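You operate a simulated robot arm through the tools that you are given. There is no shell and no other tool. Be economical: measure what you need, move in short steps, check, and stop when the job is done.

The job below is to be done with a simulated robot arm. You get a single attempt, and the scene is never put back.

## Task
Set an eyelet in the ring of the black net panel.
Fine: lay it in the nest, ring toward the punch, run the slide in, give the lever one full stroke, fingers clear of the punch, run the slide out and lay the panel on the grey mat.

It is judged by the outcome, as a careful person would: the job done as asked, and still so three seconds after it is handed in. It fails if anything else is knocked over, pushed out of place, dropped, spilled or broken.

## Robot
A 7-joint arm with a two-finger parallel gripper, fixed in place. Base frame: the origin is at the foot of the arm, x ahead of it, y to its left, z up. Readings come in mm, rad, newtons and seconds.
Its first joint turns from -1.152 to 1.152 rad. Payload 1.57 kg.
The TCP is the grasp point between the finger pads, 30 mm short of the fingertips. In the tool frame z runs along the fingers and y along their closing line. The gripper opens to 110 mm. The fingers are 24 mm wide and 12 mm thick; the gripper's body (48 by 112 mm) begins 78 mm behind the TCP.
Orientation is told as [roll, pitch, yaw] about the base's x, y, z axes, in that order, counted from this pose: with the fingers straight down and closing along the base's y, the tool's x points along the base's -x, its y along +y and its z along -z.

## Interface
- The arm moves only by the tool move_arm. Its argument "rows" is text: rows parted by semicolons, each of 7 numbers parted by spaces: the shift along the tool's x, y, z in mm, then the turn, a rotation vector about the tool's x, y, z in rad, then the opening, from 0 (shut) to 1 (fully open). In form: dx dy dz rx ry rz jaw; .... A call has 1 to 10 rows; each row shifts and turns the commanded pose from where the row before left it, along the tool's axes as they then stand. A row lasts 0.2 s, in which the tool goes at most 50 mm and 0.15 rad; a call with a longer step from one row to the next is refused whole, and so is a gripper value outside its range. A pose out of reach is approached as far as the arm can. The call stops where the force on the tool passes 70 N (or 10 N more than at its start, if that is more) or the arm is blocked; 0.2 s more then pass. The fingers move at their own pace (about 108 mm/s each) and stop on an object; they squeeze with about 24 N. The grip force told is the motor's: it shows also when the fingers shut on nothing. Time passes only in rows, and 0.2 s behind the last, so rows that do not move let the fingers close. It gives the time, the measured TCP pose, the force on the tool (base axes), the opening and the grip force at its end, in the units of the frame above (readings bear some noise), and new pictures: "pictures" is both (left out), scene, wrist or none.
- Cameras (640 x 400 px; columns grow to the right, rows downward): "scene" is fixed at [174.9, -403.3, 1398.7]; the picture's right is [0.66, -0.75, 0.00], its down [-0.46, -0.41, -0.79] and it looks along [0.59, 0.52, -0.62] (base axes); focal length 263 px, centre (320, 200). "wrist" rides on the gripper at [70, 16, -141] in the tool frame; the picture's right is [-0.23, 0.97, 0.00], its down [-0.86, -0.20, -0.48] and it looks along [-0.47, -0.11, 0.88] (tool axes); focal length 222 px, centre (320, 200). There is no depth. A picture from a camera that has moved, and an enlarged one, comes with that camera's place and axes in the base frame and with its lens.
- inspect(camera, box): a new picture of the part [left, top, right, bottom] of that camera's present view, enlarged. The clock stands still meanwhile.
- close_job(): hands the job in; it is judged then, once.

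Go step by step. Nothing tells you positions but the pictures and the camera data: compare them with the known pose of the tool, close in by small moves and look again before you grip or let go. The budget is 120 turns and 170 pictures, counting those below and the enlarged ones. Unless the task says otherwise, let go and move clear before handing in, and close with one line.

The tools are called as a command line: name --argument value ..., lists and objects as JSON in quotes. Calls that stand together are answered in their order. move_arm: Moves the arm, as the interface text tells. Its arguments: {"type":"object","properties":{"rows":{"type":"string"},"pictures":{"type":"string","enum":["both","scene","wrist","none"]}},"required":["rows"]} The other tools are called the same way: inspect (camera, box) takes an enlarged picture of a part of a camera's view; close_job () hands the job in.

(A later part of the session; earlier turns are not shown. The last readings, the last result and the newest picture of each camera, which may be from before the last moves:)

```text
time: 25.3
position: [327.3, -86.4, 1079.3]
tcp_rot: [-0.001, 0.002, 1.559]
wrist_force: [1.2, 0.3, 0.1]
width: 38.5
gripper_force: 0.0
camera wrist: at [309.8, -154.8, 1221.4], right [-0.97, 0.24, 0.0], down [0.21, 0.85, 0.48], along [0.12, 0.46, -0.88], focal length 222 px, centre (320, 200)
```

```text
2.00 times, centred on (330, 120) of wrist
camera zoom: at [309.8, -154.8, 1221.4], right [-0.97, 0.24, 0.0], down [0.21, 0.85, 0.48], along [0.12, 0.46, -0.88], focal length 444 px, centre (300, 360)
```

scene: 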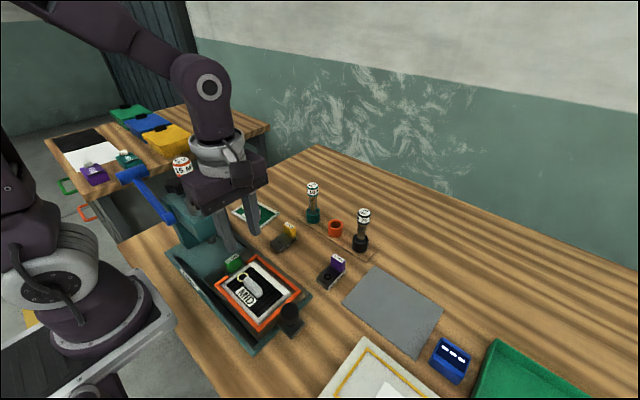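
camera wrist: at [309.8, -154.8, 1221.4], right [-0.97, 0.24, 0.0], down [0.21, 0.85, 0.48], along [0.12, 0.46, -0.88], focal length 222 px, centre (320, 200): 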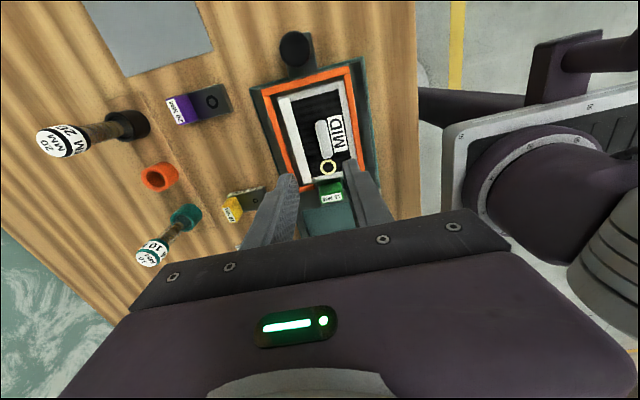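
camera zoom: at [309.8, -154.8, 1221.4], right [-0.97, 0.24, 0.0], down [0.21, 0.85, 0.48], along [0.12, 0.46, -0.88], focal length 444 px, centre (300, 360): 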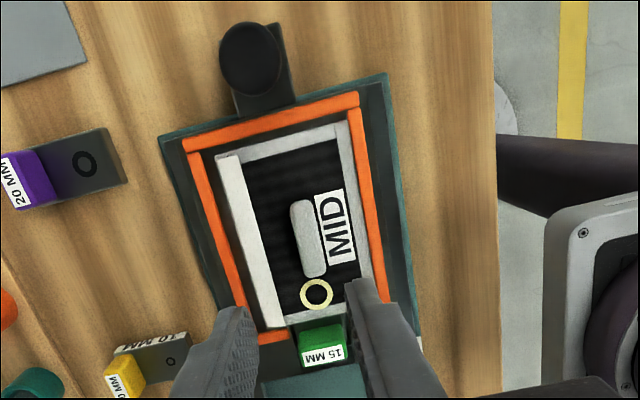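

The panel is in the nest but sits about 3 mm toward the -x rail. I'll look closer before nudging it.

inspect --camera "scene" --box '[230, 250, 310, 300]'

inspect --camera "scene" --box '[230, 285, 310, 335]'

inspect --camera "wrist" --box '[280, 60, 400, 200]'

```text
8.00 times, centred on (270, 275) of scene
camera zoom: at [174.9, -403.3, 1398.7], right [0.66, -0.75, 0.0], down [-0.46, -0.41, -0.79], along [0.59, 0.52, -0.62], focal length 2105 px, centre (720, -400)
```

zoom: 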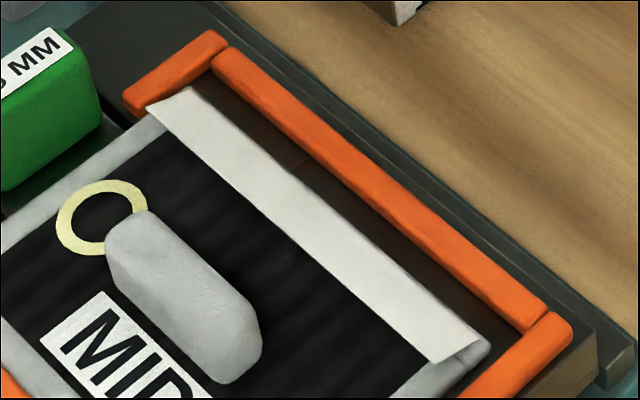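

```text
8.00 times, centred on (270, 310) of scene
camera zoom: at [174.9, -403.3, 1398.7], right [0.66, -0.75, 0.0], down [-0.46, -0.41, -0.79], along [0.59, 0.52, -0.62], focal length 2105 px, centre (720, -680)
```

zoom: 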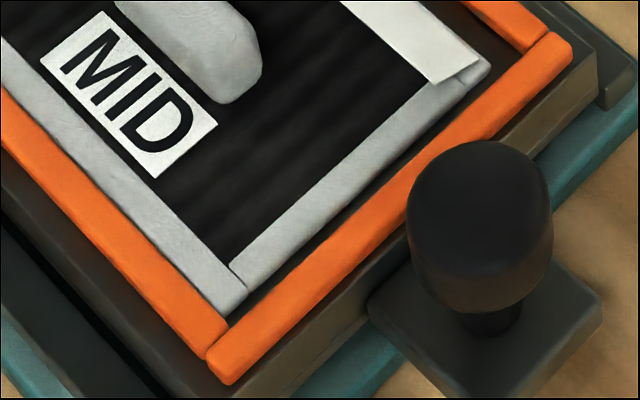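

```text
2.86 times, centred on (340, 130) of wrist
camera zoom: at [309.8, -154.8, 1221.4], right [-0.97, 0.24, 0.0], down [0.21, 0.85, 0.48], along [0.12, 0.46, -0.88], focal length 635 px, centre (263, 400)
```

zoom: 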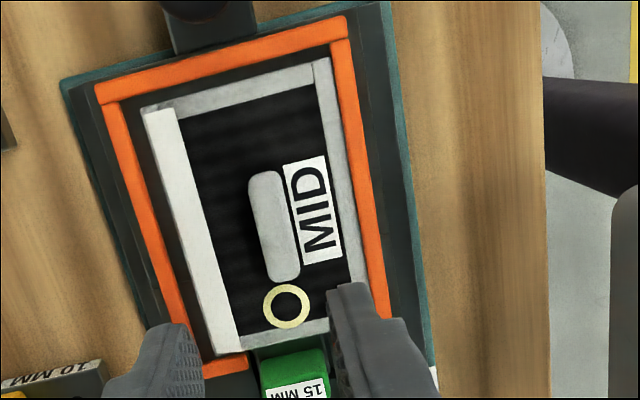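

I'll regrip the block, lift slightly, shift about +4 mm in x and -1.5 mm in y, and set the panel down again.

move_arm --rows "0 0 45 0 0 0 0.35;0 0 45 0 0 0 0.35;0 0 40 0 0 0 0.35;0 0 19 0 0 0 0.35;0 0 0 0 0 0 0;0 0 0 0 0 0 0;0 0 0 0 0 0 0;0 0 0 0 0 0 0" --pictures "none"

move_arm --rows "0 0 -2 0 0 0 0;0 0 -3 0 0 0 0;0 0 -3 0 0 0 0;0 0 0 0 0 0 0;0.7 -2 0 0 0 0 0;0.8 -2 0 0 0 0 0;0 0 0 0 0 0 0" --pictures "none"

inspect --camera "scene" --box '[215, 245, 315, 335]'

inspect --camera "wrist" --box '[220, 30, 430, 230]'

```text
time: 27.1
position: [326.0, -86.1, 929.8]
tcp_rot: [-0.004, 0.002, 1.56]
wrist_force: [-6.7, -1.5, 17.2]
width: 15.2
gripper_force: 24.2
```

```text
time: 28.7
position: [331.1, -88.2, 938.5]
tcp_rot: [-0.005, 0.001, 1.56]
wrist_force: [-0.1, -0.4, -0.7]
width: 14.9
gripper_force: 23.9
```

```text
4.44 times, centred on (265, 290) of scene
camera zoom: at [174.9, -403.3, 1398.7], right [0.66, -0.75, 0.0], down [-0.46, -0.41, -0.79], along [0.59, 0.52, -0.62], focal length 1169 px, centre (564, -200)
```

zoom: 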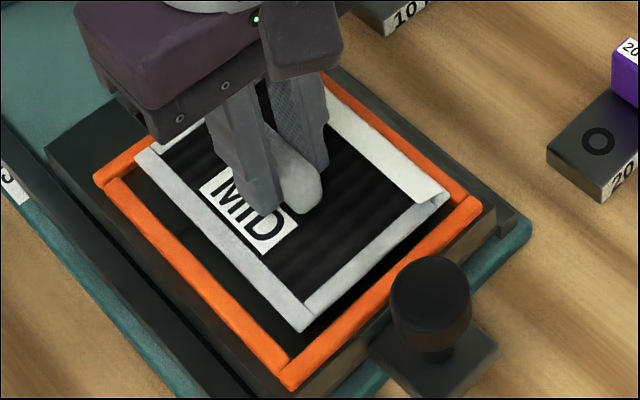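

```text
2.00 times, centred on (325, 130) of wrist
camera zoom: at [313.1, -155.3, 1080.7], right [-0.97, 0.24, 0.0], down [0.21, 0.85, 0.48], along [0.12, 0.46, -0.88], focal length 444 px, centre (310, 340)
```

zoom: 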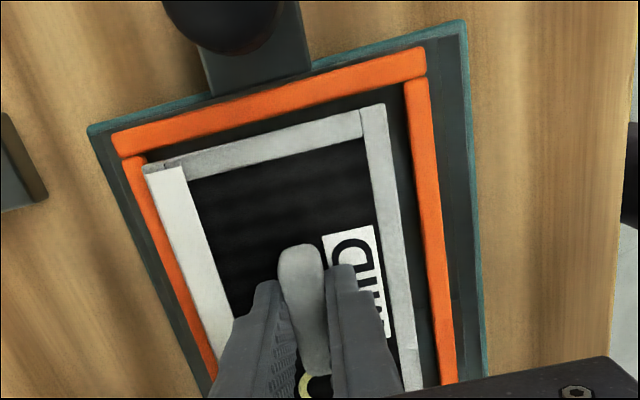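

move_arm --rows "0 0 3 0 0 0 0;0 0 3 0 0 0 0;0 0 1.5 0 0 0 0;0 0 0 0 0 0 0" --pictures "none"

inspect --camera "scene" --box '[215, 245, 315, 335]'

```text
time: 29.5
position: [329.8, -87.1, 933.3]
tcp_rot: [-0.002, 0.003, 1.559]
wrist_force: [-9.5, 2.8, 32.7]
width: 16.7
gripper_force: 24.7
stopped in row 3: the force on the tool passed its limit (the readings are from after the stop); the commanded pose is now the measured one
```

```text
4.44 times, centred on (265, 290) of scene
camera zoom: at [174.3, -403.1, 1398.9], right [0.66, -0.75, 0.0], down [-0.46, -0.41, -0.79], along [0.59, 0.52, -0.62], focal length 1169 px, centre (564, -200)
```

zoom: 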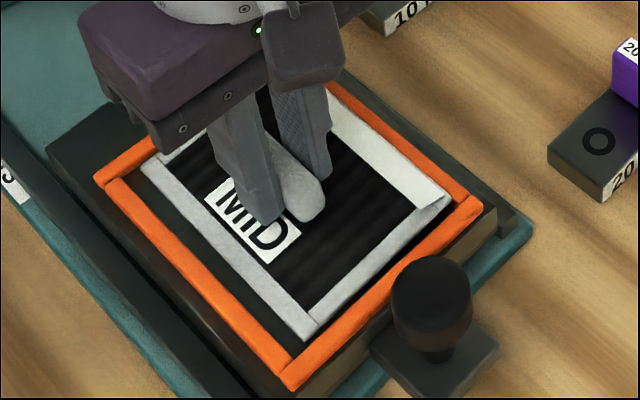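

The panel catches at the +x rail, because the reaction pushes toward -x. I'll lift a little, shift back 2 mm in x and lower again.

move_arm --rows "0 0 -2 0 0 0 0;0 0 -2 0 0 0 0;-0.7 2 0 0 0 0 0;0 0 0 0 0 0 0;0 0 3 0 0 0 0;0 0 2 0 0 0 0;0 0 0 0 0 0 0" --pictures "none"

inspect --camera "scene" --box '[215, 245, 315, 335]'

inspect --camera "wrist" --box '[220, 30, 430, 230]'

```text
time: 30.9
position: [327.8, -85.8, 934.6]
tcp_rot: [-0.007, 0.001, 1.558]
wrist_force: [-8.5, 1.3, 36.1]
width: 16.2
gripper_force: 24.1
stopped in row 7: the force on the tool passed its limit (the readings are from after the stop); the commanded pose is now the measured one
```

```text
4.44 times, centred on (265, 290) of scene
camera zoom: at [174.3, -403.2, 1398.8], right [0.66, -0.75, 0.0], down [-0.46, -0.41, -0.79], along [0.59, 0.52, -0.62], focal length 1169 px, centre (564, -200)
```

zoom: 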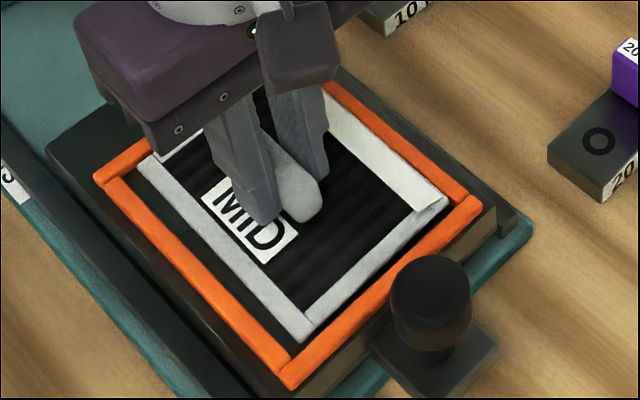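

```text
2.00 times, centred on (325, 130) of wrist
camera zoom: at [310.7, -154.5, 1075.0], right [-0.97, 0.24, -0.01], down [0.21, 0.85, 0.48], along [0.12, 0.46, -0.88], focal length 444 px, centre (310, 340)
```

zoom: 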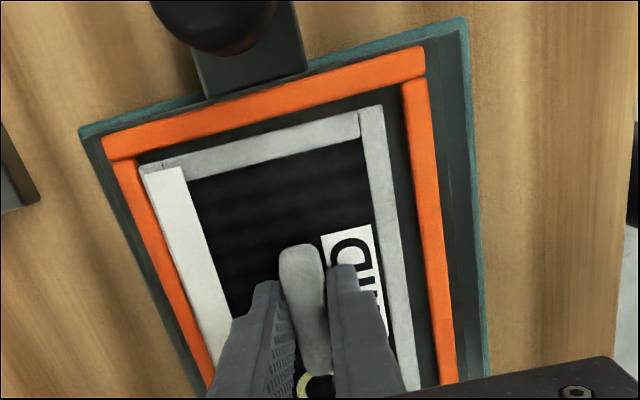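

It's hard to judge while gripped, so I'll ease the load, release and look at how the panel settles.

move_arm --rows "0 0 -1.5 0 0 0 0;0 0 0 0 0 0 0.3;0 0 0 0 0 0 0.35;0 0 -20 0 0 0 0.35;0 0 -40 0 0 0 0.35;0 0 -45 0 0 0 0.35;0 0 -45 0 0 0 0.35" --pictures "none"

inspect --camera "scene" --box '[215, 245, 315, 335]'

inspect --camera "wrist" --box '[250, 50, 430, 210]'

```text
time: 32.5
position: [328.8, -85.4, 1084.5]
tcp_rot: [-0.005, 0.003, 1.558]
wrist_force: [-0.5, -0.5, -0.3]
width: 38.8
gripper_force: 0.1
```

```text
4.44 times, centred on (265, 290) of scene
camera zoom: at [174.9, -403.3, 1398.7], right [0.66, -0.75, 0.0], down [-0.46, -0.41, -0.79], along [0.59, 0.52, -0.62], focal length 1169 px, centre (564, -200)
```

zoom: 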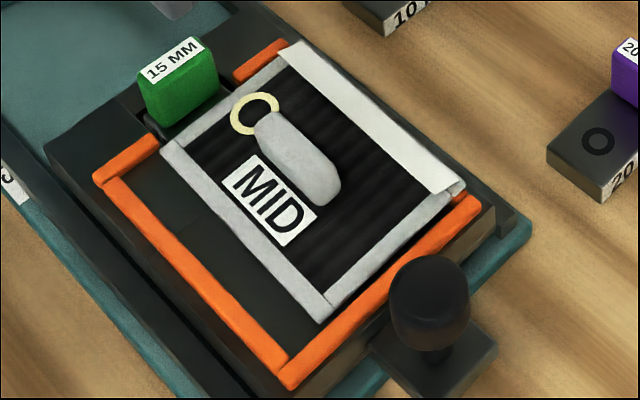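

```text
2.50 times, centred on (340, 130) of wrist
camera zoom: at [311.5, -153.7, 1226.6], right [-0.97, 0.24, -0.01], down [0.21, 0.85, 0.48], along [0.12, 0.46, -0.88], focal length 555 px, centre (270, 375)
```

zoom: 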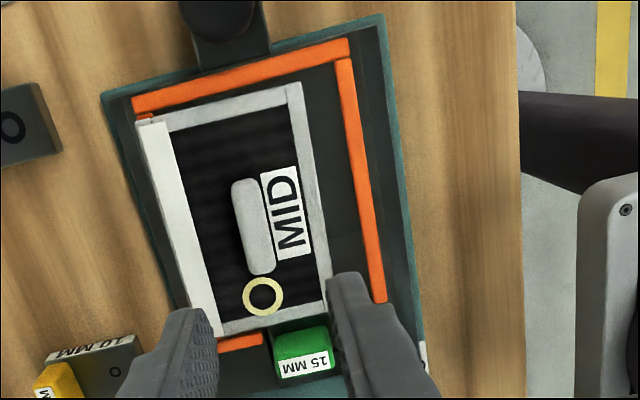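

The panel slid on release, dragged by the fingertips touching it, and now rests on the +x rail. I'll regrip with the tips clear of the panel surface, at about x = 340.

move_arm --rows "0 -11.3 0 0 0 0 0.35;0 0 45 0 0 0 0.35;0 0 45 0 0 0 0.35;0 0 35 0 0 0 0.35;0 0 12 0 0 0 0.35;0 0 0 0 0 0 0.35"

inspect --camera "scene" --box '[225, 245, 305, 305]'

inspect --camera "wrist" --box '[220, 30, 430, 230]'

```text
time: 33.9
position: [340.2, -89.4, 946.8]
tcp_rot: [-0.007, 0.001, 1.559]
wrist_force: [0.5, -1.0, -0.2]
width: 38.5
gripper_force: 0.1
camera wrist: at [321.6, -156.5, 1088.9], right [-0.97, 0.24, -0.01], down [0.21, 0.85, 0.48], along [0.12, 0.46, -0.88], focal length 222 px, centre (320, 200)
```

scene: 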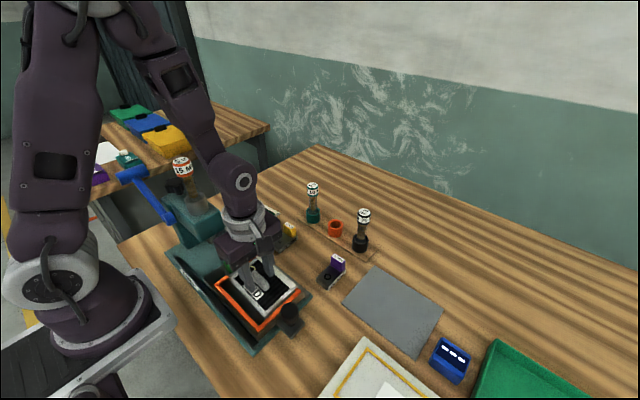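
wrist: 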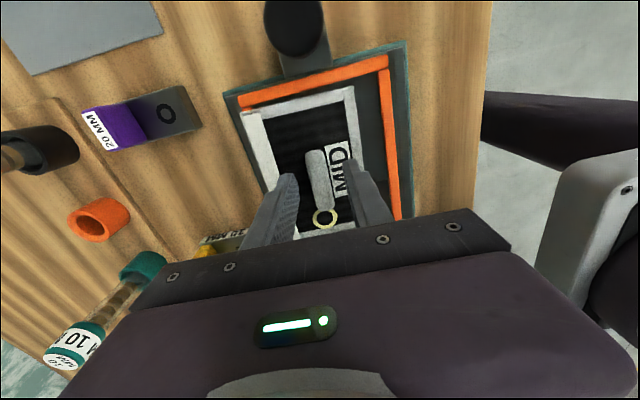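

```text
6.67 times, centred on (265, 275) of scene
camera zoom: at [174.9, -403.3, 1398.7], right [0.66, -0.75, 0.0], down [-0.46, -0.41, -0.79], along [0.59, 0.52, -0.62], focal length 1754 px, centre (687, -300)
```

zoom: 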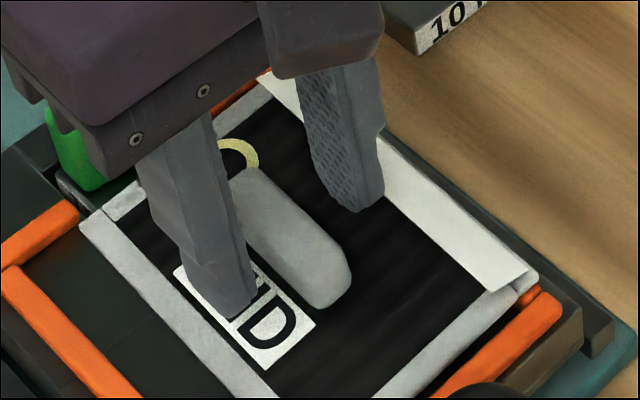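

```text
2.00 times, centred on (325, 130) of wrist
camera zoom: at [321.6, -156.5, 1088.9], right [-0.97, 0.24, -0.01], down [0.21, 0.85, 0.48], along [0.12, 0.46, -0.88], focal length 444 px, centre (310, 340)
```

zoom: 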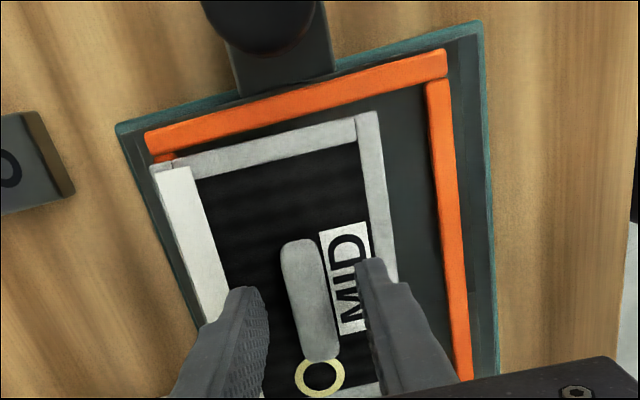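

move_arm --rows "-2 0 5 0 -0.006 0 0.35;0 0 4 0 0 0 0.35;0 0 0 0 0 0 0.35" --pictures "none"

inspect --camera "scene" --box '[225, 245, 305, 305]'

```text
time: 34.7
position: [339.6, -85.6, 938.6]
tcp_rot: [-0.008, -0.004, 1.559]
wrist_force: [0.3, -0.3, -0.2]
width: 38.4
gripper_force: 0.1
```

```text
6.67 times, centred on (265, 275) of scene
camera zoom: at [174.9, -403.3, 1398.7], right [0.66, -0.75, 0.0], down [-0.46, -0.41, -0.79], along [0.59, 0.52, -0.62], focal length 1754 px, centre (687, -300)
```

zoom: 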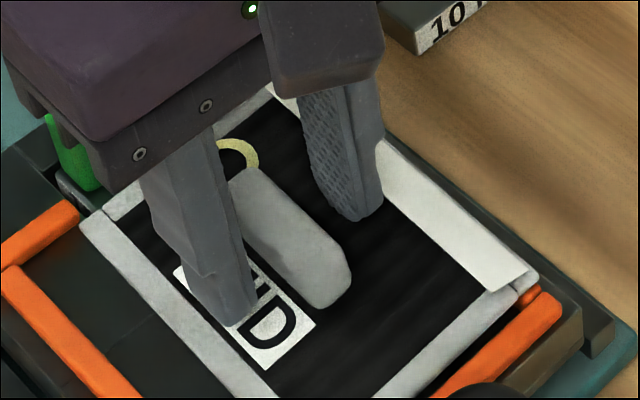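

move_arm --rows "0 0 3 -0.008 0.005 0 0.35;0 0 0 0 0 0 0.35;0 0 0 0 0 0 0;0 0 0 0 0 0 0;0 0 0 0 0 0 0;0 0 0 0 0 0 0" --pictures "none"

move_arm --rows "0 0 -2 0 0 0 0;0 0 -3 0 0 0 0;0 0 -3 0 0 0 0;0 0 -3 0 0 0 0;0 0 -3 0 0 0 0;0 0 0 0 0 0 0" --pictures "none"

inspect --camera "scene" --box '[215, 245, 315, 335]'

inspect --camera "wrist" --box '[220, 30, 430, 230]'

```text
time: 36.1
position: [341.0, -86.1, 936.3]
tcp_rot: [0.001, 0.002, 1.561]
wrist_force: [-1.9, -0.9, 14.2]
width: 16.4
gripper_force: 23.6
```

```text
time: 37.5
position: [340.1, -84.8, 950.2]
tcp_rot: [0.001, 0.001, 1.558]
wrist_force: [0.3, 0.4, -0.1]
width: 14.8
gripper_force: 23.9
```

```text
4.44 times, centred on (265, 290) of scene
camera zoom: at [174.9, -403.3, 1398.7], right [0.66, -0.75, 0.0], down [-0.46, -0.41, -0.79], along [0.59, 0.52, -0.62], focal length 1169 px, centre (564, -200)
```

zoom: 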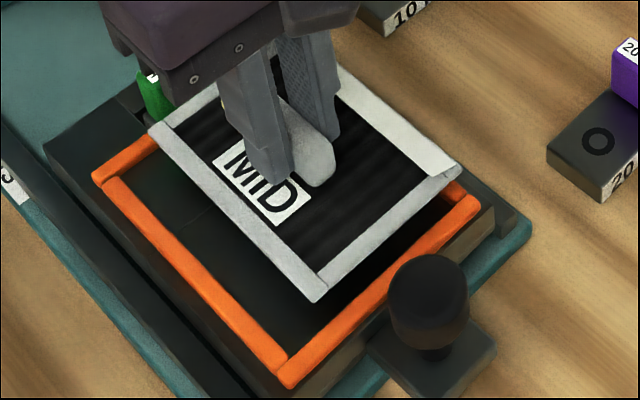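

```text
2.00 times, centred on (325, 130) of wrist
camera zoom: at [323.9, -152.7, 1091.7], right [-0.97, 0.24, 0.0], down [0.21, 0.85, 0.48], along [0.11, 0.46, -0.88], focal length 444 px, centre (310, 340)
```

zoom: 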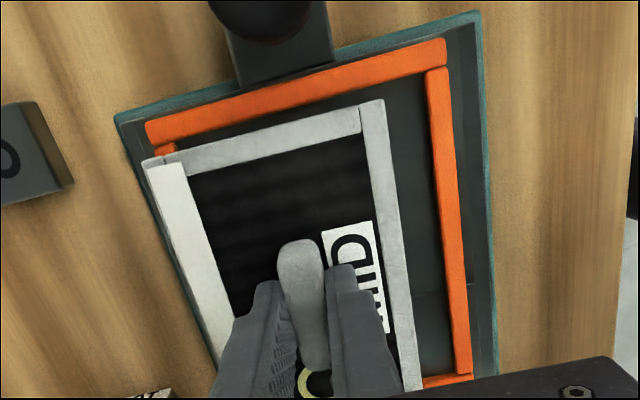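

The panel is in hand and level again. Both cameras call for a shift of about -13 mm in x, and the rest position should be near TCP z ≈ 932. I'll place it again and lift slightly before releasing, so the tips don't drag it.

move_arm --rows "0 4 0 0 0 0 0;0 5 0 0 0 0 0;0 3.9 0 0 0 0 0;0 0 4 0 0 0 0;0 0 4 0 0 0 0;0 0 3 0 0 0 0;0 0 0 0 0 0 0" --pictures "none"

inspect --camera "scene" --box '[215, 245, 315, 335]'

inspect --camera "wrist" --box '[220, 30, 430, 230]'

```text
time: 39.1
position: [327.9, -86.6, 938.8]
tcp_rot: [0.002, 0.001, 1.559]
wrist_force: [0.1, -0.1, -1.0]
width: 15.3
gripper_force: 24.0
```

```text
4.44 times, centred on (265, 290) of scene
camera zoom: at [174.9, -403.3, 1398.7], right [0.66, -0.75, 0.0], down [-0.46, -0.41, -0.79], along [0.59, 0.52, -0.62], focal length 1169 px, centre (564, -200)
```

zoom: 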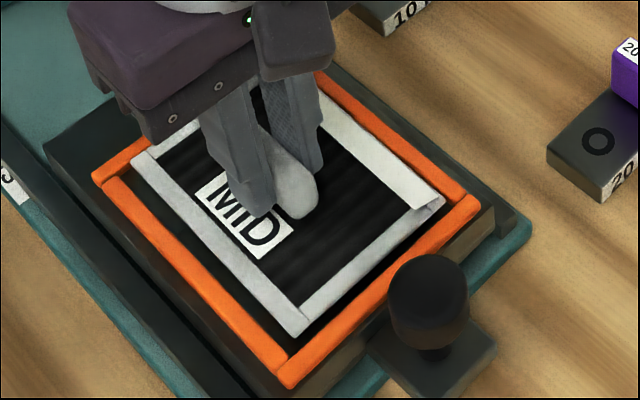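

```text
2.00 times, centred on (325, 130) of wrist
camera zoom: at [311.5, -153.1, 1080.2], right [-0.97, 0.24, 0.0], down [0.21, 0.85, 0.48], along [0.11, 0.46, -0.88], focal length 444 px, centre (310, 340)
```

zoom: 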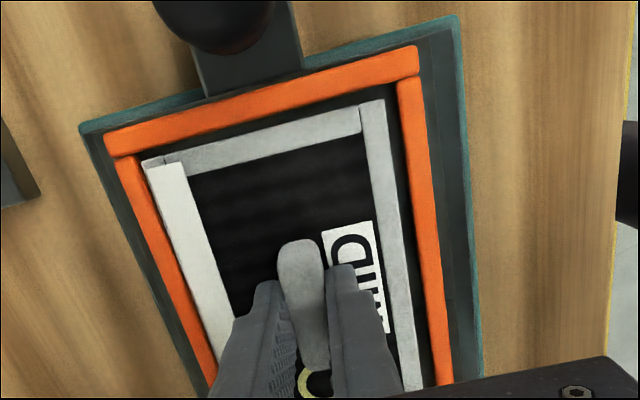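

move_arm --rows "0 0 2 0 0 0 0;0 0 1.5 0 0 0 0;0 0 0 0 0 0 0" --pictures "none"

inspect --camera "scene" --box '[215, 245, 315, 335]'

```text
time: 39.9
position: [327.2, -85.2, 934.8]
tcp_rot: [0.003, 0.002, 1.558]
wrist_force: [0.0, 0.1, -0.4]
width: 14.8
gripper_force: 24.5
```

```text
4.44 times, centred on (265, 290) of scene
camera zoom: at [174.9, -403.3, 1398.7], right [0.66, -0.75, 0.0], down [-0.46, -0.41, -0.79], along [0.59, 0.52, -0.62], focal length 1169 px, centre (564, -200)
```

zoom: 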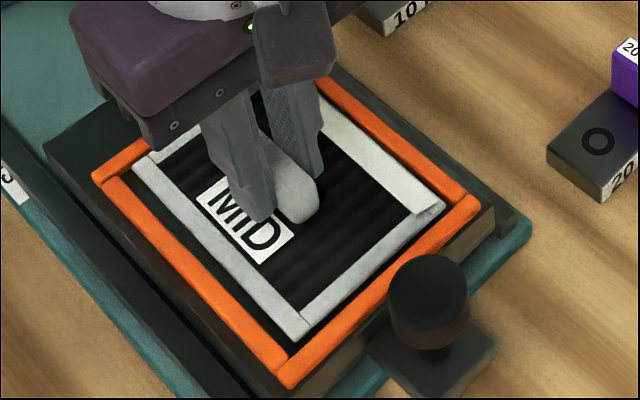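

move_arm --rows "0 0 1 0 0 0 0;0 0 1 0 0 0 0;0 0 0 0 0 0 0" --pictures "none"

```text
time: 40.7
position: [328.5, -85.7, 931.9]
tcp_rot: [0.001, 0.002, 1.559]
wrist_force: [0.3, -0.8, 0.1]
width: 15.4
gripper_force: 23.8
```

move_arm --rows "0 0 0.8 0 0 0 0;0 0 0.8 0 0 0 0;0 0 0 0 0 0 0" --pictures "none"

inspect --camera "scene" --box '[215, 245, 315, 335]'

```text
time: 41.5
position: [327.8, -85.3, 930.5]
tcp_rot: [0.002, 0.002, 1.56]
wrist_force: [-0.3, 0.8, 4.7]
width: 15.1
gripper_force: 23.8
```

```text
4.44 times, centred on (265, 290) of scene
camera zoom: at [174.9, -403.3, 1398.7], right [0.66, -0.75, 0.0], down [-0.46, -0.41, -0.79], along [0.59, 0.52, -0.62], focal length 1169 px, centre (564, -200)
```

zoom: 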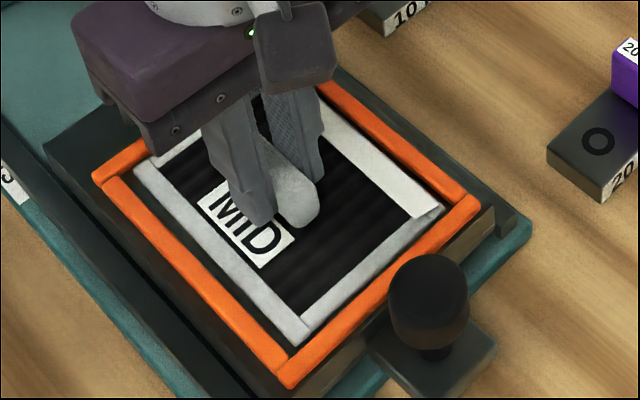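

Light contact (about 5 N), and the panel sits evenly between the rails. I'll release.

move_arm --rows "0 0 -1 0 0 0 0;0 0 0 0 0 0 0.17;0 0 0 0 0 0 0.22;0 0 -5 0 0 0 0.25;0 0 -15 0 0 0 0.35;0 0 -40 0 0 0 0.35;0 0 -45 0 0 0 0.35;0 0 -45 0 0 0 0.35" --pictures "none"

inspect --camera "scene" --box '[215, 245, 315, 335]'

inspect --camera "wrist" --box '[250, 50, 430, 210]'

```text
time: 43.3
position: [328.6, -85.0, 1083.0]
tcp_rot: [0.004, 0.003, 1.558]
wrist_force: [0.0, -0.5, -0.2]
width: 38.4
gripper_force: 0.0
```

```text
4.44 times, centred on (265, 290) of scene
camera zoom: at [174.9, -403.3, 1398.7], right [0.66, -0.75, 0.0], down [-0.46, -0.41, -0.79], along [0.59, 0.52, -0.62], focal length 1169 px, centre (564, -200)
```

zoom: 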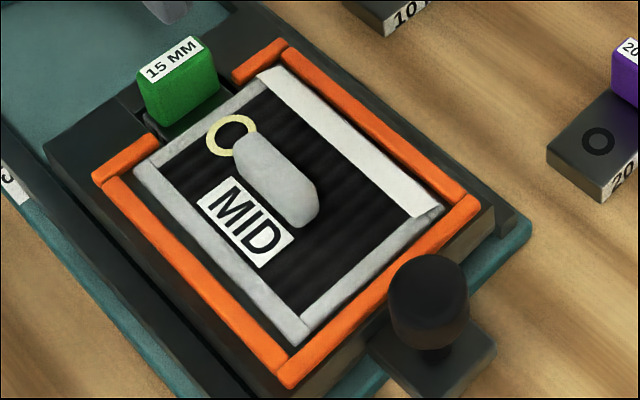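

```text
2.50 times, centred on (340, 130) of wrist
camera zoom: at [311.3, -152.2, 1224.0], right [-0.97, 0.24, 0.0], down [0.21, 0.85, 0.48], along [0.11, 0.46, -0.88], focal length 555 px, centre (270, 375)
```

zoom: 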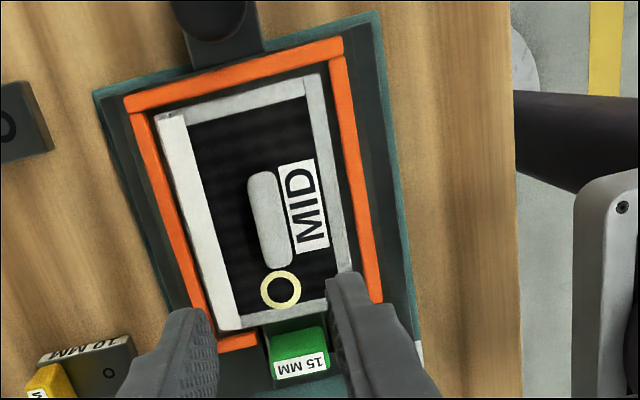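

The panel is seated and centred, with the ring over the die. Next I'll find the slide knob near (330, -187) and move above it.

move_arm --rows "20 0 0 0 0 -0.012 0.5;40 0 0 0 0 0 0.5;42 0 0 0 0 0 0.5;0 0 30 0 0 0 0.5;0 0 30 0 0 0 0.5"

inspect --camera "wrist" --box '[220, 30, 430, 230]'

inspect --camera "scene" --box '[235, 255, 335, 345]'

```text
time: 44.5
position: [326.0, -185.9, 1019.2]
tcp_rot: [0.001, 0.002, 1.572]
wrist_force: [-0.2, 0.5, -0.3]
width: 55.0
gripper_force: 0.1
camera wrist: at [310.8, -253.8, 1162.0], right [-0.97, 0.23, 0.0], down [0.2, 0.86, 0.48], along [0.11, 0.46, -0.88], focal length 222 px, centre (320, 200)
```

scene: 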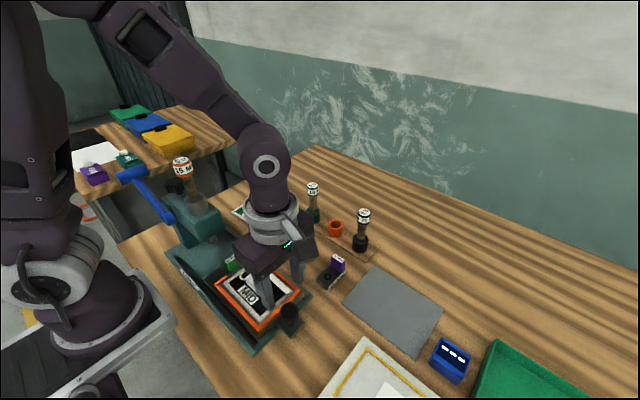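
wrist: 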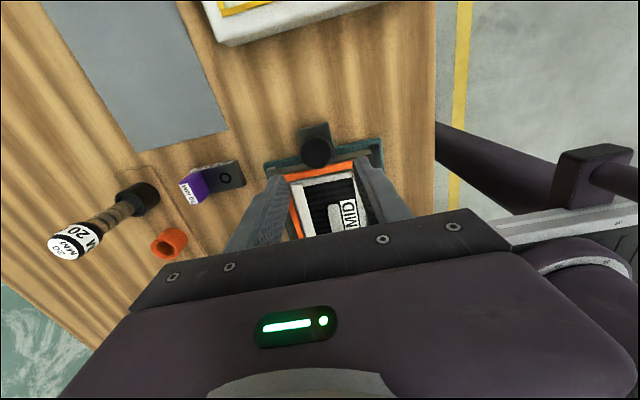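

```text
2.00 times, centred on (325, 130) of wrist
camera zoom: at [310.8, -253.8, 1162.0], right [-0.97, 0.23, 0.0], down [0.2, 0.86, 0.48], along [0.11, 0.46, -0.88], focal length 444 px, centre (310, 340)
```

zoom: 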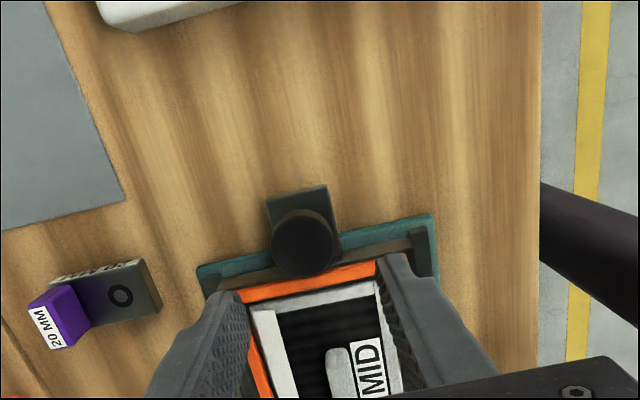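

```text
4.44 times, centred on (285, 300) of scene
camera zoom: at [174.9, -403.3, 1398.7], right [0.66, -0.75, 0.0], down [-0.46, -0.41, -0.79], along [0.59, 0.52, -0.62], focal length 1169 px, centre (476, -244)
```

zoom: 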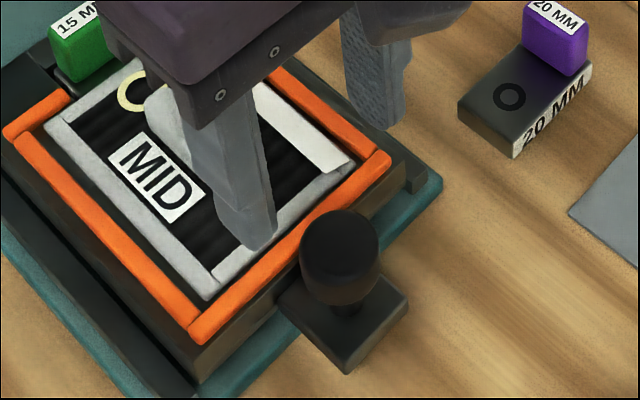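

The knob top is at about (327, -198, 954). I'll lower over it, check, and grip.

move_arm --rows "12.6 -1.3 0 0 0 0 0.55;0 0 25 0 0 0 0.55;0 0 25 0 0 0 0.55;0 0 17 0 0 0 0.55;0 0 0 0 0 0 0.55" --pictures "none"

inspect --camera "scene" --box '[235, 255, 335, 345]'

inspect --camera "wrist" --box '[220, 30, 430, 230]'

```text
time: 45.7
position: [328.2, -197.5, 954.6]
tcp_rot: [0.002, 0.001, 1.571]
wrist_force: [0.2, -0.8, -0.8]
width: 60.7
gripper_force: 0.0
```

```text
4.44 times, centred on (285, 300) of scene
camera zoom: at [174.9, -403.3, 1398.7], right [0.66, -0.75, 0.0], down [-0.46, -0.41, -0.79], along [0.59, 0.52, -0.62], focal length 1169 px, centre (476, -244)
```

zoom: 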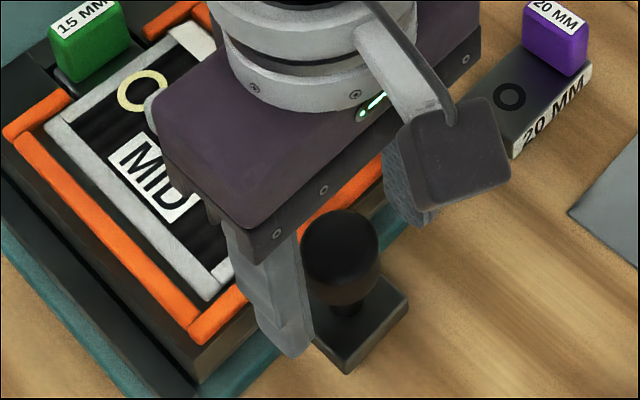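

```text
2.00 times, centred on (325, 130) of wrist
camera zoom: at [312.7, -266.1, 1097.3], right [-0.97, 0.23, 0.0], down [0.2, 0.86, 0.48], along [0.11, 0.46, -0.88], focal length 444 px, centre (310, 340)
```

zoom: 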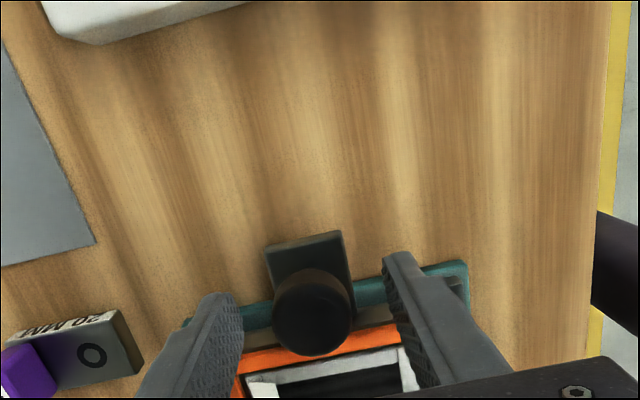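

move_arm --rows "0 0 6 0 0 0 0.55;0 0 0 0 0 0 0.1;0 0 0 0 0 0 0.1;0 0 0 0 0 0 0.1" --pictures "none"

inspect --camera "scene" --box '[235, 255, 335, 345]'

```text
time: 46.7
position: [329.6, -198.0, 949.7]
tcp_rot: [-0.001, 0.005, 1.57]
wrist_force: [13.8, 1.2, -2.9]
width: 33.6
gripper_force: 41.2
```

```text
4.44 times, centred on (285, 300) of scene
camera zoom: at [175.4, -403.3, 1398.7], right [0.66, -0.75, 0.0], down [-0.46, -0.41, -0.79], along [0.59, 0.52, -0.62], focal length 1169 px, centre (476, -244)
```

zoom: 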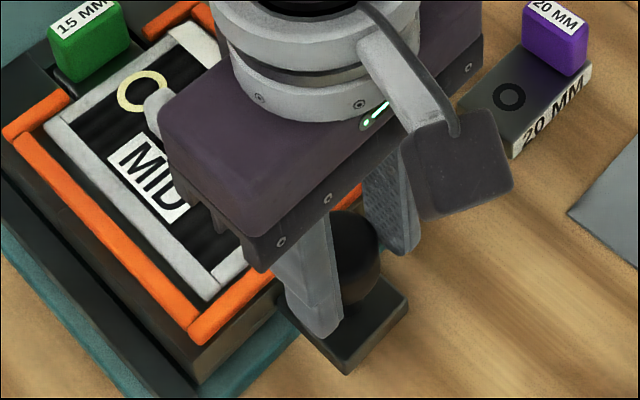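

The knob is held. I'll ease the side load and run the slide in toward +y.

move_arm --rows "0 -1.5 0 0 0 0 0.1;-4 0 0 0 0 0 0.1;-8 0 0 0 0 0 0.1;-8 0 0 0 0 0 0.1;-4 0 0 0 0 0 0.1"

inspect --camera "scene" --box '[195, 235, 315, 335]'

```text
time: 47.9
position: [329.4, -174.7, 949.2]
tcp_rot: [0.002, 0.0, 1.568]
wrist_force: [-1.5, -1.0, 7.2]
width: 33.7
gripper_force: 41.4
camera wrist: at [314.3, -243.4, 1091.4], right [-0.97, 0.23, 0.0], down [0.2, 0.86, 0.48], along [0.11, 0.46, -0.88], focal length 222 px, centre (320, 200)
```

scene: 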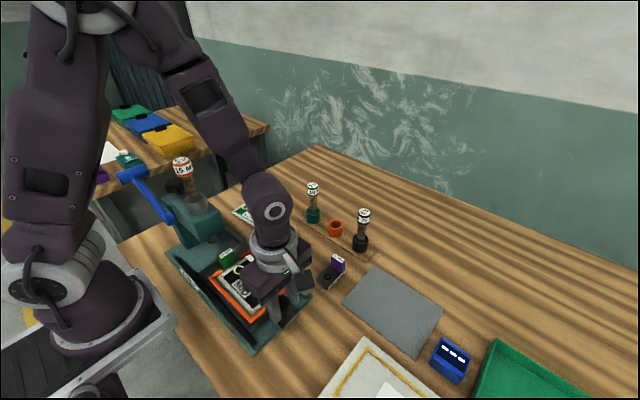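
wrist: 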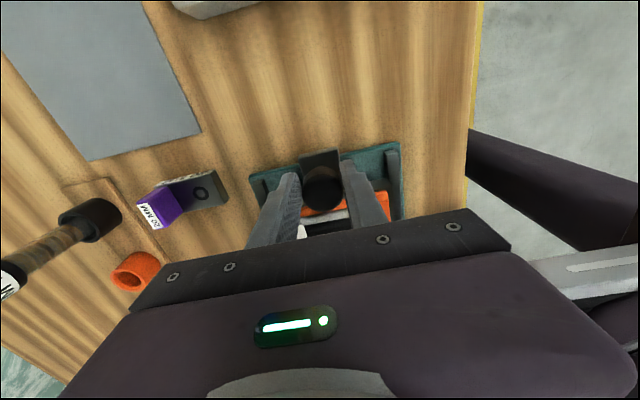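

```text
4.00 times, centred on (255, 285) of scene
camera zoom: at [174.8, -403.3, 1398.7], right [0.66, -0.75, 0.0], down [-0.46, -0.41, -0.79], along [0.59, 0.52, -0.62], focal length 1052 px, centre (580, -140)
```

zoom: 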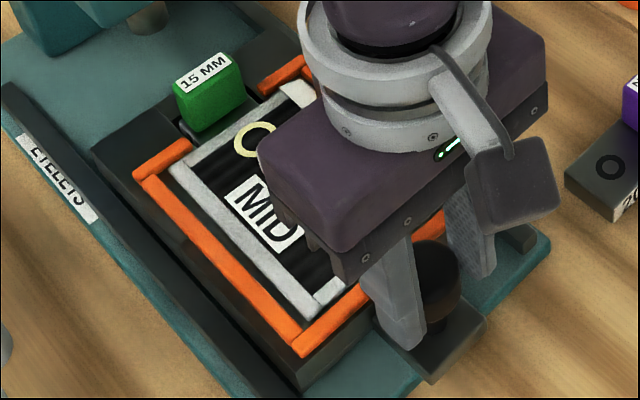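

move_arm --rows "-6 0 0 0 0 0 0.1;-10 0 0 0 0 0 0.1;-12 0 0 0 0 0 0.1;-12 0 0 0 0 0 0.1;-12 0 0 0 0 0 0.1;-12 0 0 0 0 0 0.1;-8 0 0 0 0 0 0.1;-5 0 0 0 0 0 0.1"

inspect --camera "scene" --box '[175, 195, 315, 315]'

```text
time: 49.7
position: [329.5, -98.1, 950.3]
tcp_rot: [0.004, 0.001, 1.569]
wrist_force: [4.8, -1.6, -28.8]
width: 33.7
gripper_force: 41.9
camera wrist: at [314.3, -166.5, 1091.3], right [-0.97, 0.23, 0.0], down [0.2, 0.86, 0.48], along [0.11, 0.47, -0.88], focal length 222 px, centre (320, 200)
```

scene: 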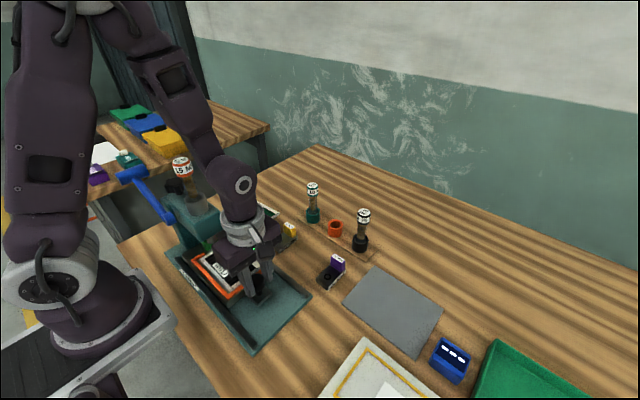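
wrist: 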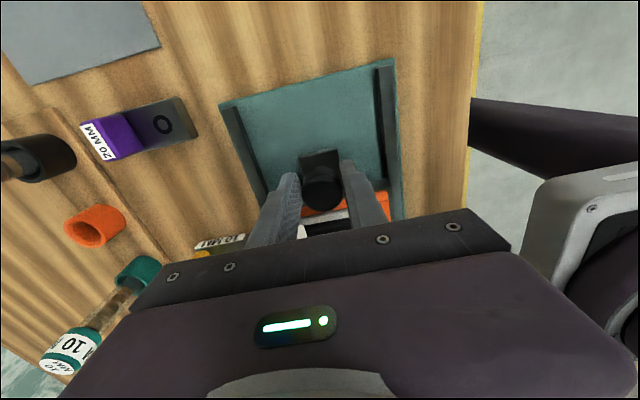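

```text
3.33 times, centred on (245, 255) of scene
camera zoom: at [175.3, -403.4, 1398.6], right [0.66, -0.75, 0.0], down [-0.46, -0.41, -0.79], along [0.59, 0.52, -0.62], focal length 877 px, centre (570, 17)
```

zoom: 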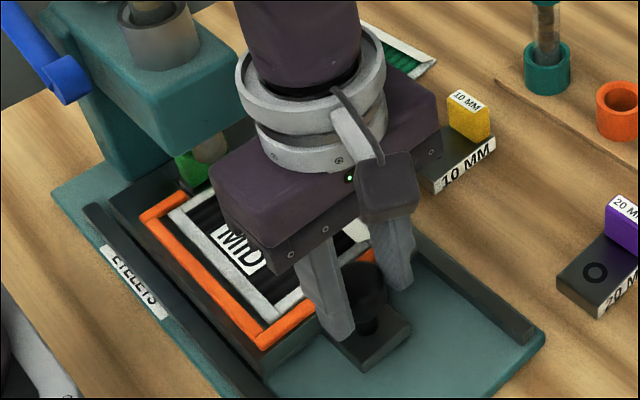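

move_arm --rows "0 0 1 0 0 0 0.1;-6 0 0 0 0 0 0.1;-8 0 0 0 0 0 0.1;-8 0 0 0 0 0 0.1;-4 0 0 0 0 0 0.1;-2 0 0 0 0 0 0.1;-2 0 0 0 0 0 0.1"

inspect --camera "scene" --box '[165, 185, 305, 305]'

```text
time: 51.3
position: [329.0, -69.8, 948.2]
tcp_rot: [0.0, 0.001, 1.569]
wrist_force: [0.6, -28.9, -1.9]
width: 33.7
gripper_force: 41.4
camera wrist: at [314.0, -137.6, 1089.7], right [-0.97, 0.23, 0.0], down [0.2, 0.86, 0.48], along [0.11, 0.46, -0.88], focal length 222 px, centre (320, 200)
```

scene: 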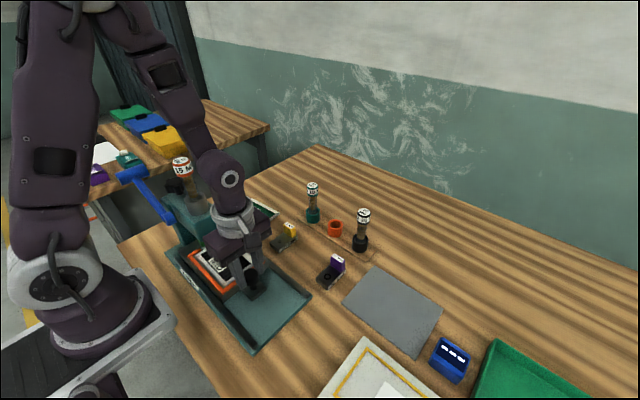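
wrist: 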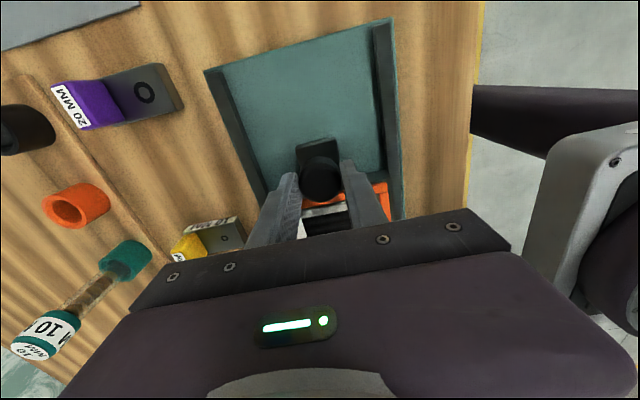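

```text
3.33 times, centred on (235, 245) of scene
camera zoom: at [175.0, -404.1, 1398.5], right [0.66, -0.75, 0.0], down [-0.46, -0.41, -0.79], along [0.59, 0.52, -0.62], focal length 877 px, centre (603, 50)
```

zoom: 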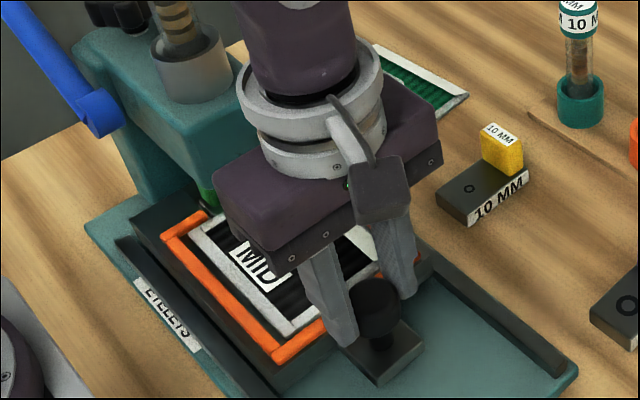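

move_arm --rows "-2 0 0 0 0 0 0.1;0 0 0 0 0 0 0.1" --pictures "none"

```text
time: 51.9
position: [329.7, -67.3, 948.8]
tcp_rot: [0.0, 0.001, 1.57]
wrist_force: [4.1, -29.1, -6.5]
width: 33.5
gripper_force: 41.5
```

move_arm --rows "-3 0 0 0 0 0 0.1;0 0 0 0 0 0 0.1" --pictures "none"

inspect --camera "scene" --box '[165, 185, 305, 305]'

```text
time: 52.5
position: [330.0, -63.2, 949.4]
tcp_rot: [0.0, 0.002, 1.568]
wrist_force: [0.6, -28.8, 5.5]
width: 33.6
gripper_force: 41.6
```

```text
3.33 times, centred on (235, 245) of scene
camera zoom: at [174.9, -404.0, 1398.5], right [0.66, -0.75, 0.0], down [-0.46, -0.41, -0.79], along [0.59, 0.52, -0.62], focal length 877 px, centre (603, 50)
```

zoom: 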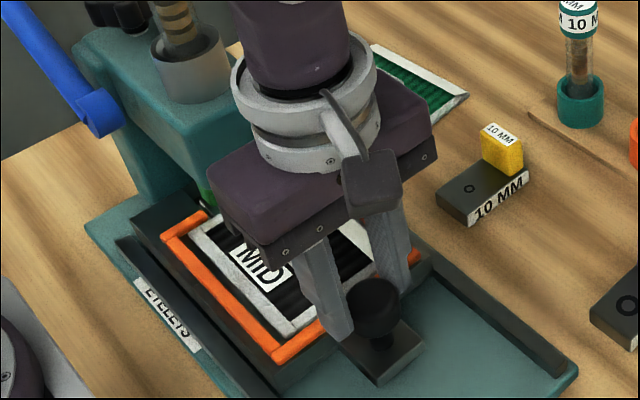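

The rail position in the picture no longer changes while the fingers slip on the knob, so the slide is at its stop. I'll release and move clear.

move_arm --rows "3 0 0 0 0 0 0.3;0 0 0 0 0 0 0.55;0 0 0 0 0 0 0.55;10 0 -20 0 0 0 0.55;30 0 -40 0 0 0 0.55;40 0 -20 0 0 0 0.55;40 0 0 0 0 0 0.55"

inspect --camera "scene" --box '[165, 185, 305, 305]'

inspect --camera "wrist" --box '[220, 60, 440, 220]'

```text
time: 54.1
position: [331.0, -188.0, 1027.4]
tcp_rot: [0.002, 0.002, 1.571]
wrist_force: [0.5, -0.6, -0.7]
width: 60.5
gripper_force: 0.1
camera wrist: at [315.1, -256.2, 1169.6], right [-0.97, 0.23, 0.0], down [0.2, 0.86, 0.48], along [0.11, 0.46, -0.88], focal length 222 px, centre (320, 200)
```

scene: 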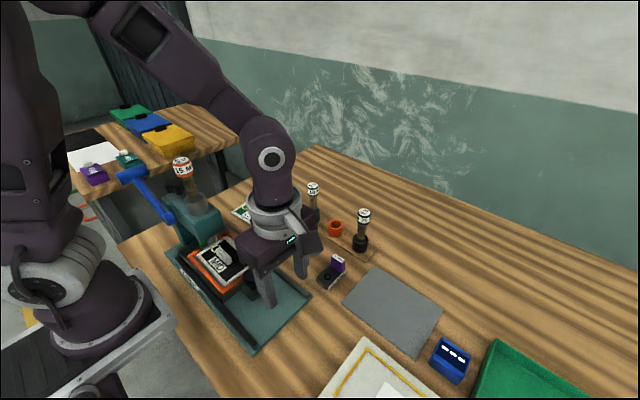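
wrist: 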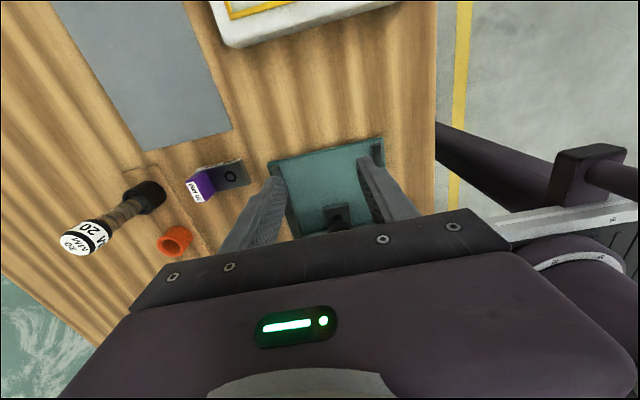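

```text
3.33 times, centred on (235, 245) of scene
camera zoom: at [174.9, -403.3, 1398.7], right [0.66, -0.75, 0.0], down [-0.46, -0.41, -0.79], along [0.59, 0.52, -0.62], focal length 877 px, centre (603, 50)
```

zoom: 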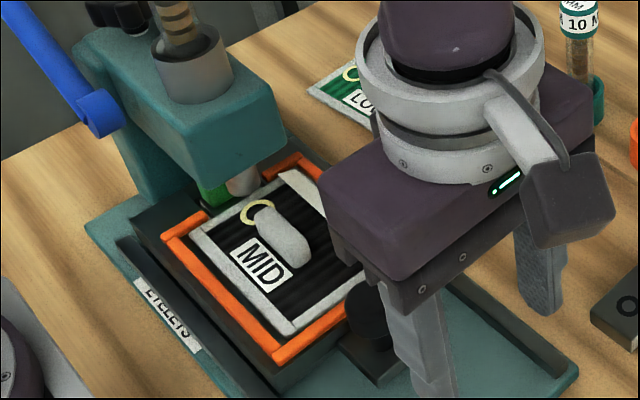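

```text
2.50 times, centred on (330, 140) of wrist
camera zoom: at [315.1, -256.2, 1169.6], right [-0.97, 0.23, 0.0], down [0.2, 0.86, 0.48], along [0.11, 0.46, -0.88], focal length 555 px, centre (295, 350)
```

zoom: 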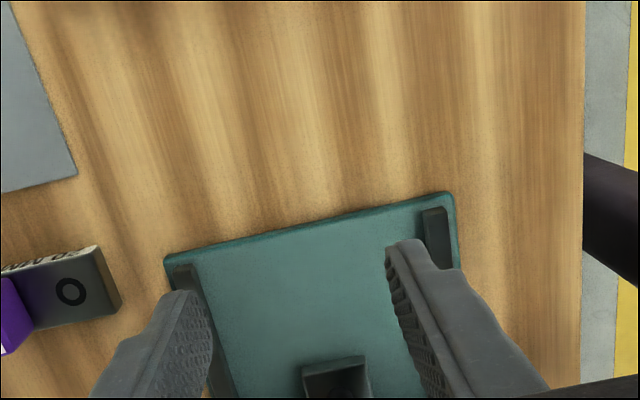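

The ring is aligned under the punch, at about y ≈ 83 for both. Next I'll go up and over to look at the lever.

move_arm --rows "0 0 -40 0 0 0 0.55;0 0 -45 0 0 0 0.3;0 0 -45 0 0 0 0;0 0 -45 0 0 0 0;-40 0 -28 0 0 0 0;-48 0 0 0 0 0 0;-48 0 0 0 0 0 0;-48 0 0 0 0 0 0;-48 0 0 0 0 0 0;-48 0 0 0 0 0 0" --pictures "none"

move_arm --rows "-40 0 0 0 0 0 0;-38 0 0 0 0 0 0"

```text
time: 56.3
position: [328.7, 94.8, 1232.0]
tcp_rot: [0.003, 0.001, 1.569]
wrist_force: [-0.4, -0.5, -0.6]
width: 0.0
gripper_force: 21.6
```

```text
time: 56.9
position: [329.1, 172.0, 1230.9]
tcp_rot: [0.002, 0.002, 1.572]
wrist_force: [0.5, 0.1, 0.3]
width: 0.0
gripper_force: 21.5
camera wrist: at [314.2, 103.8, 1372.2], right [-0.97, 0.23, 0.0], down [0.2, 0.86, 0.48], along [0.11, 0.46, -0.88], focal length 222 px, centre (320, 200)
```

scene: 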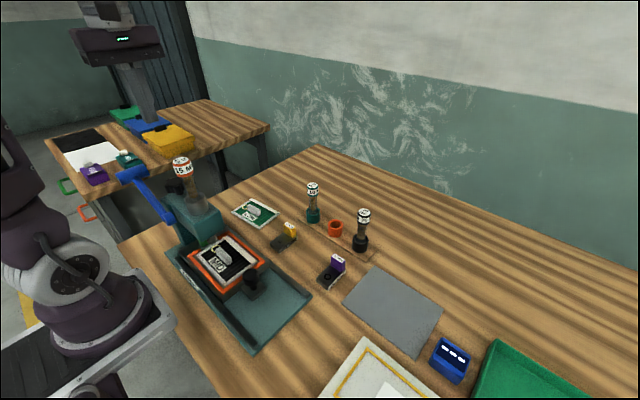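
wrist: 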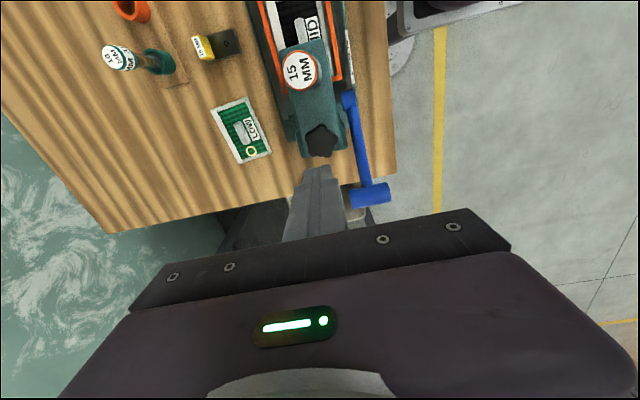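

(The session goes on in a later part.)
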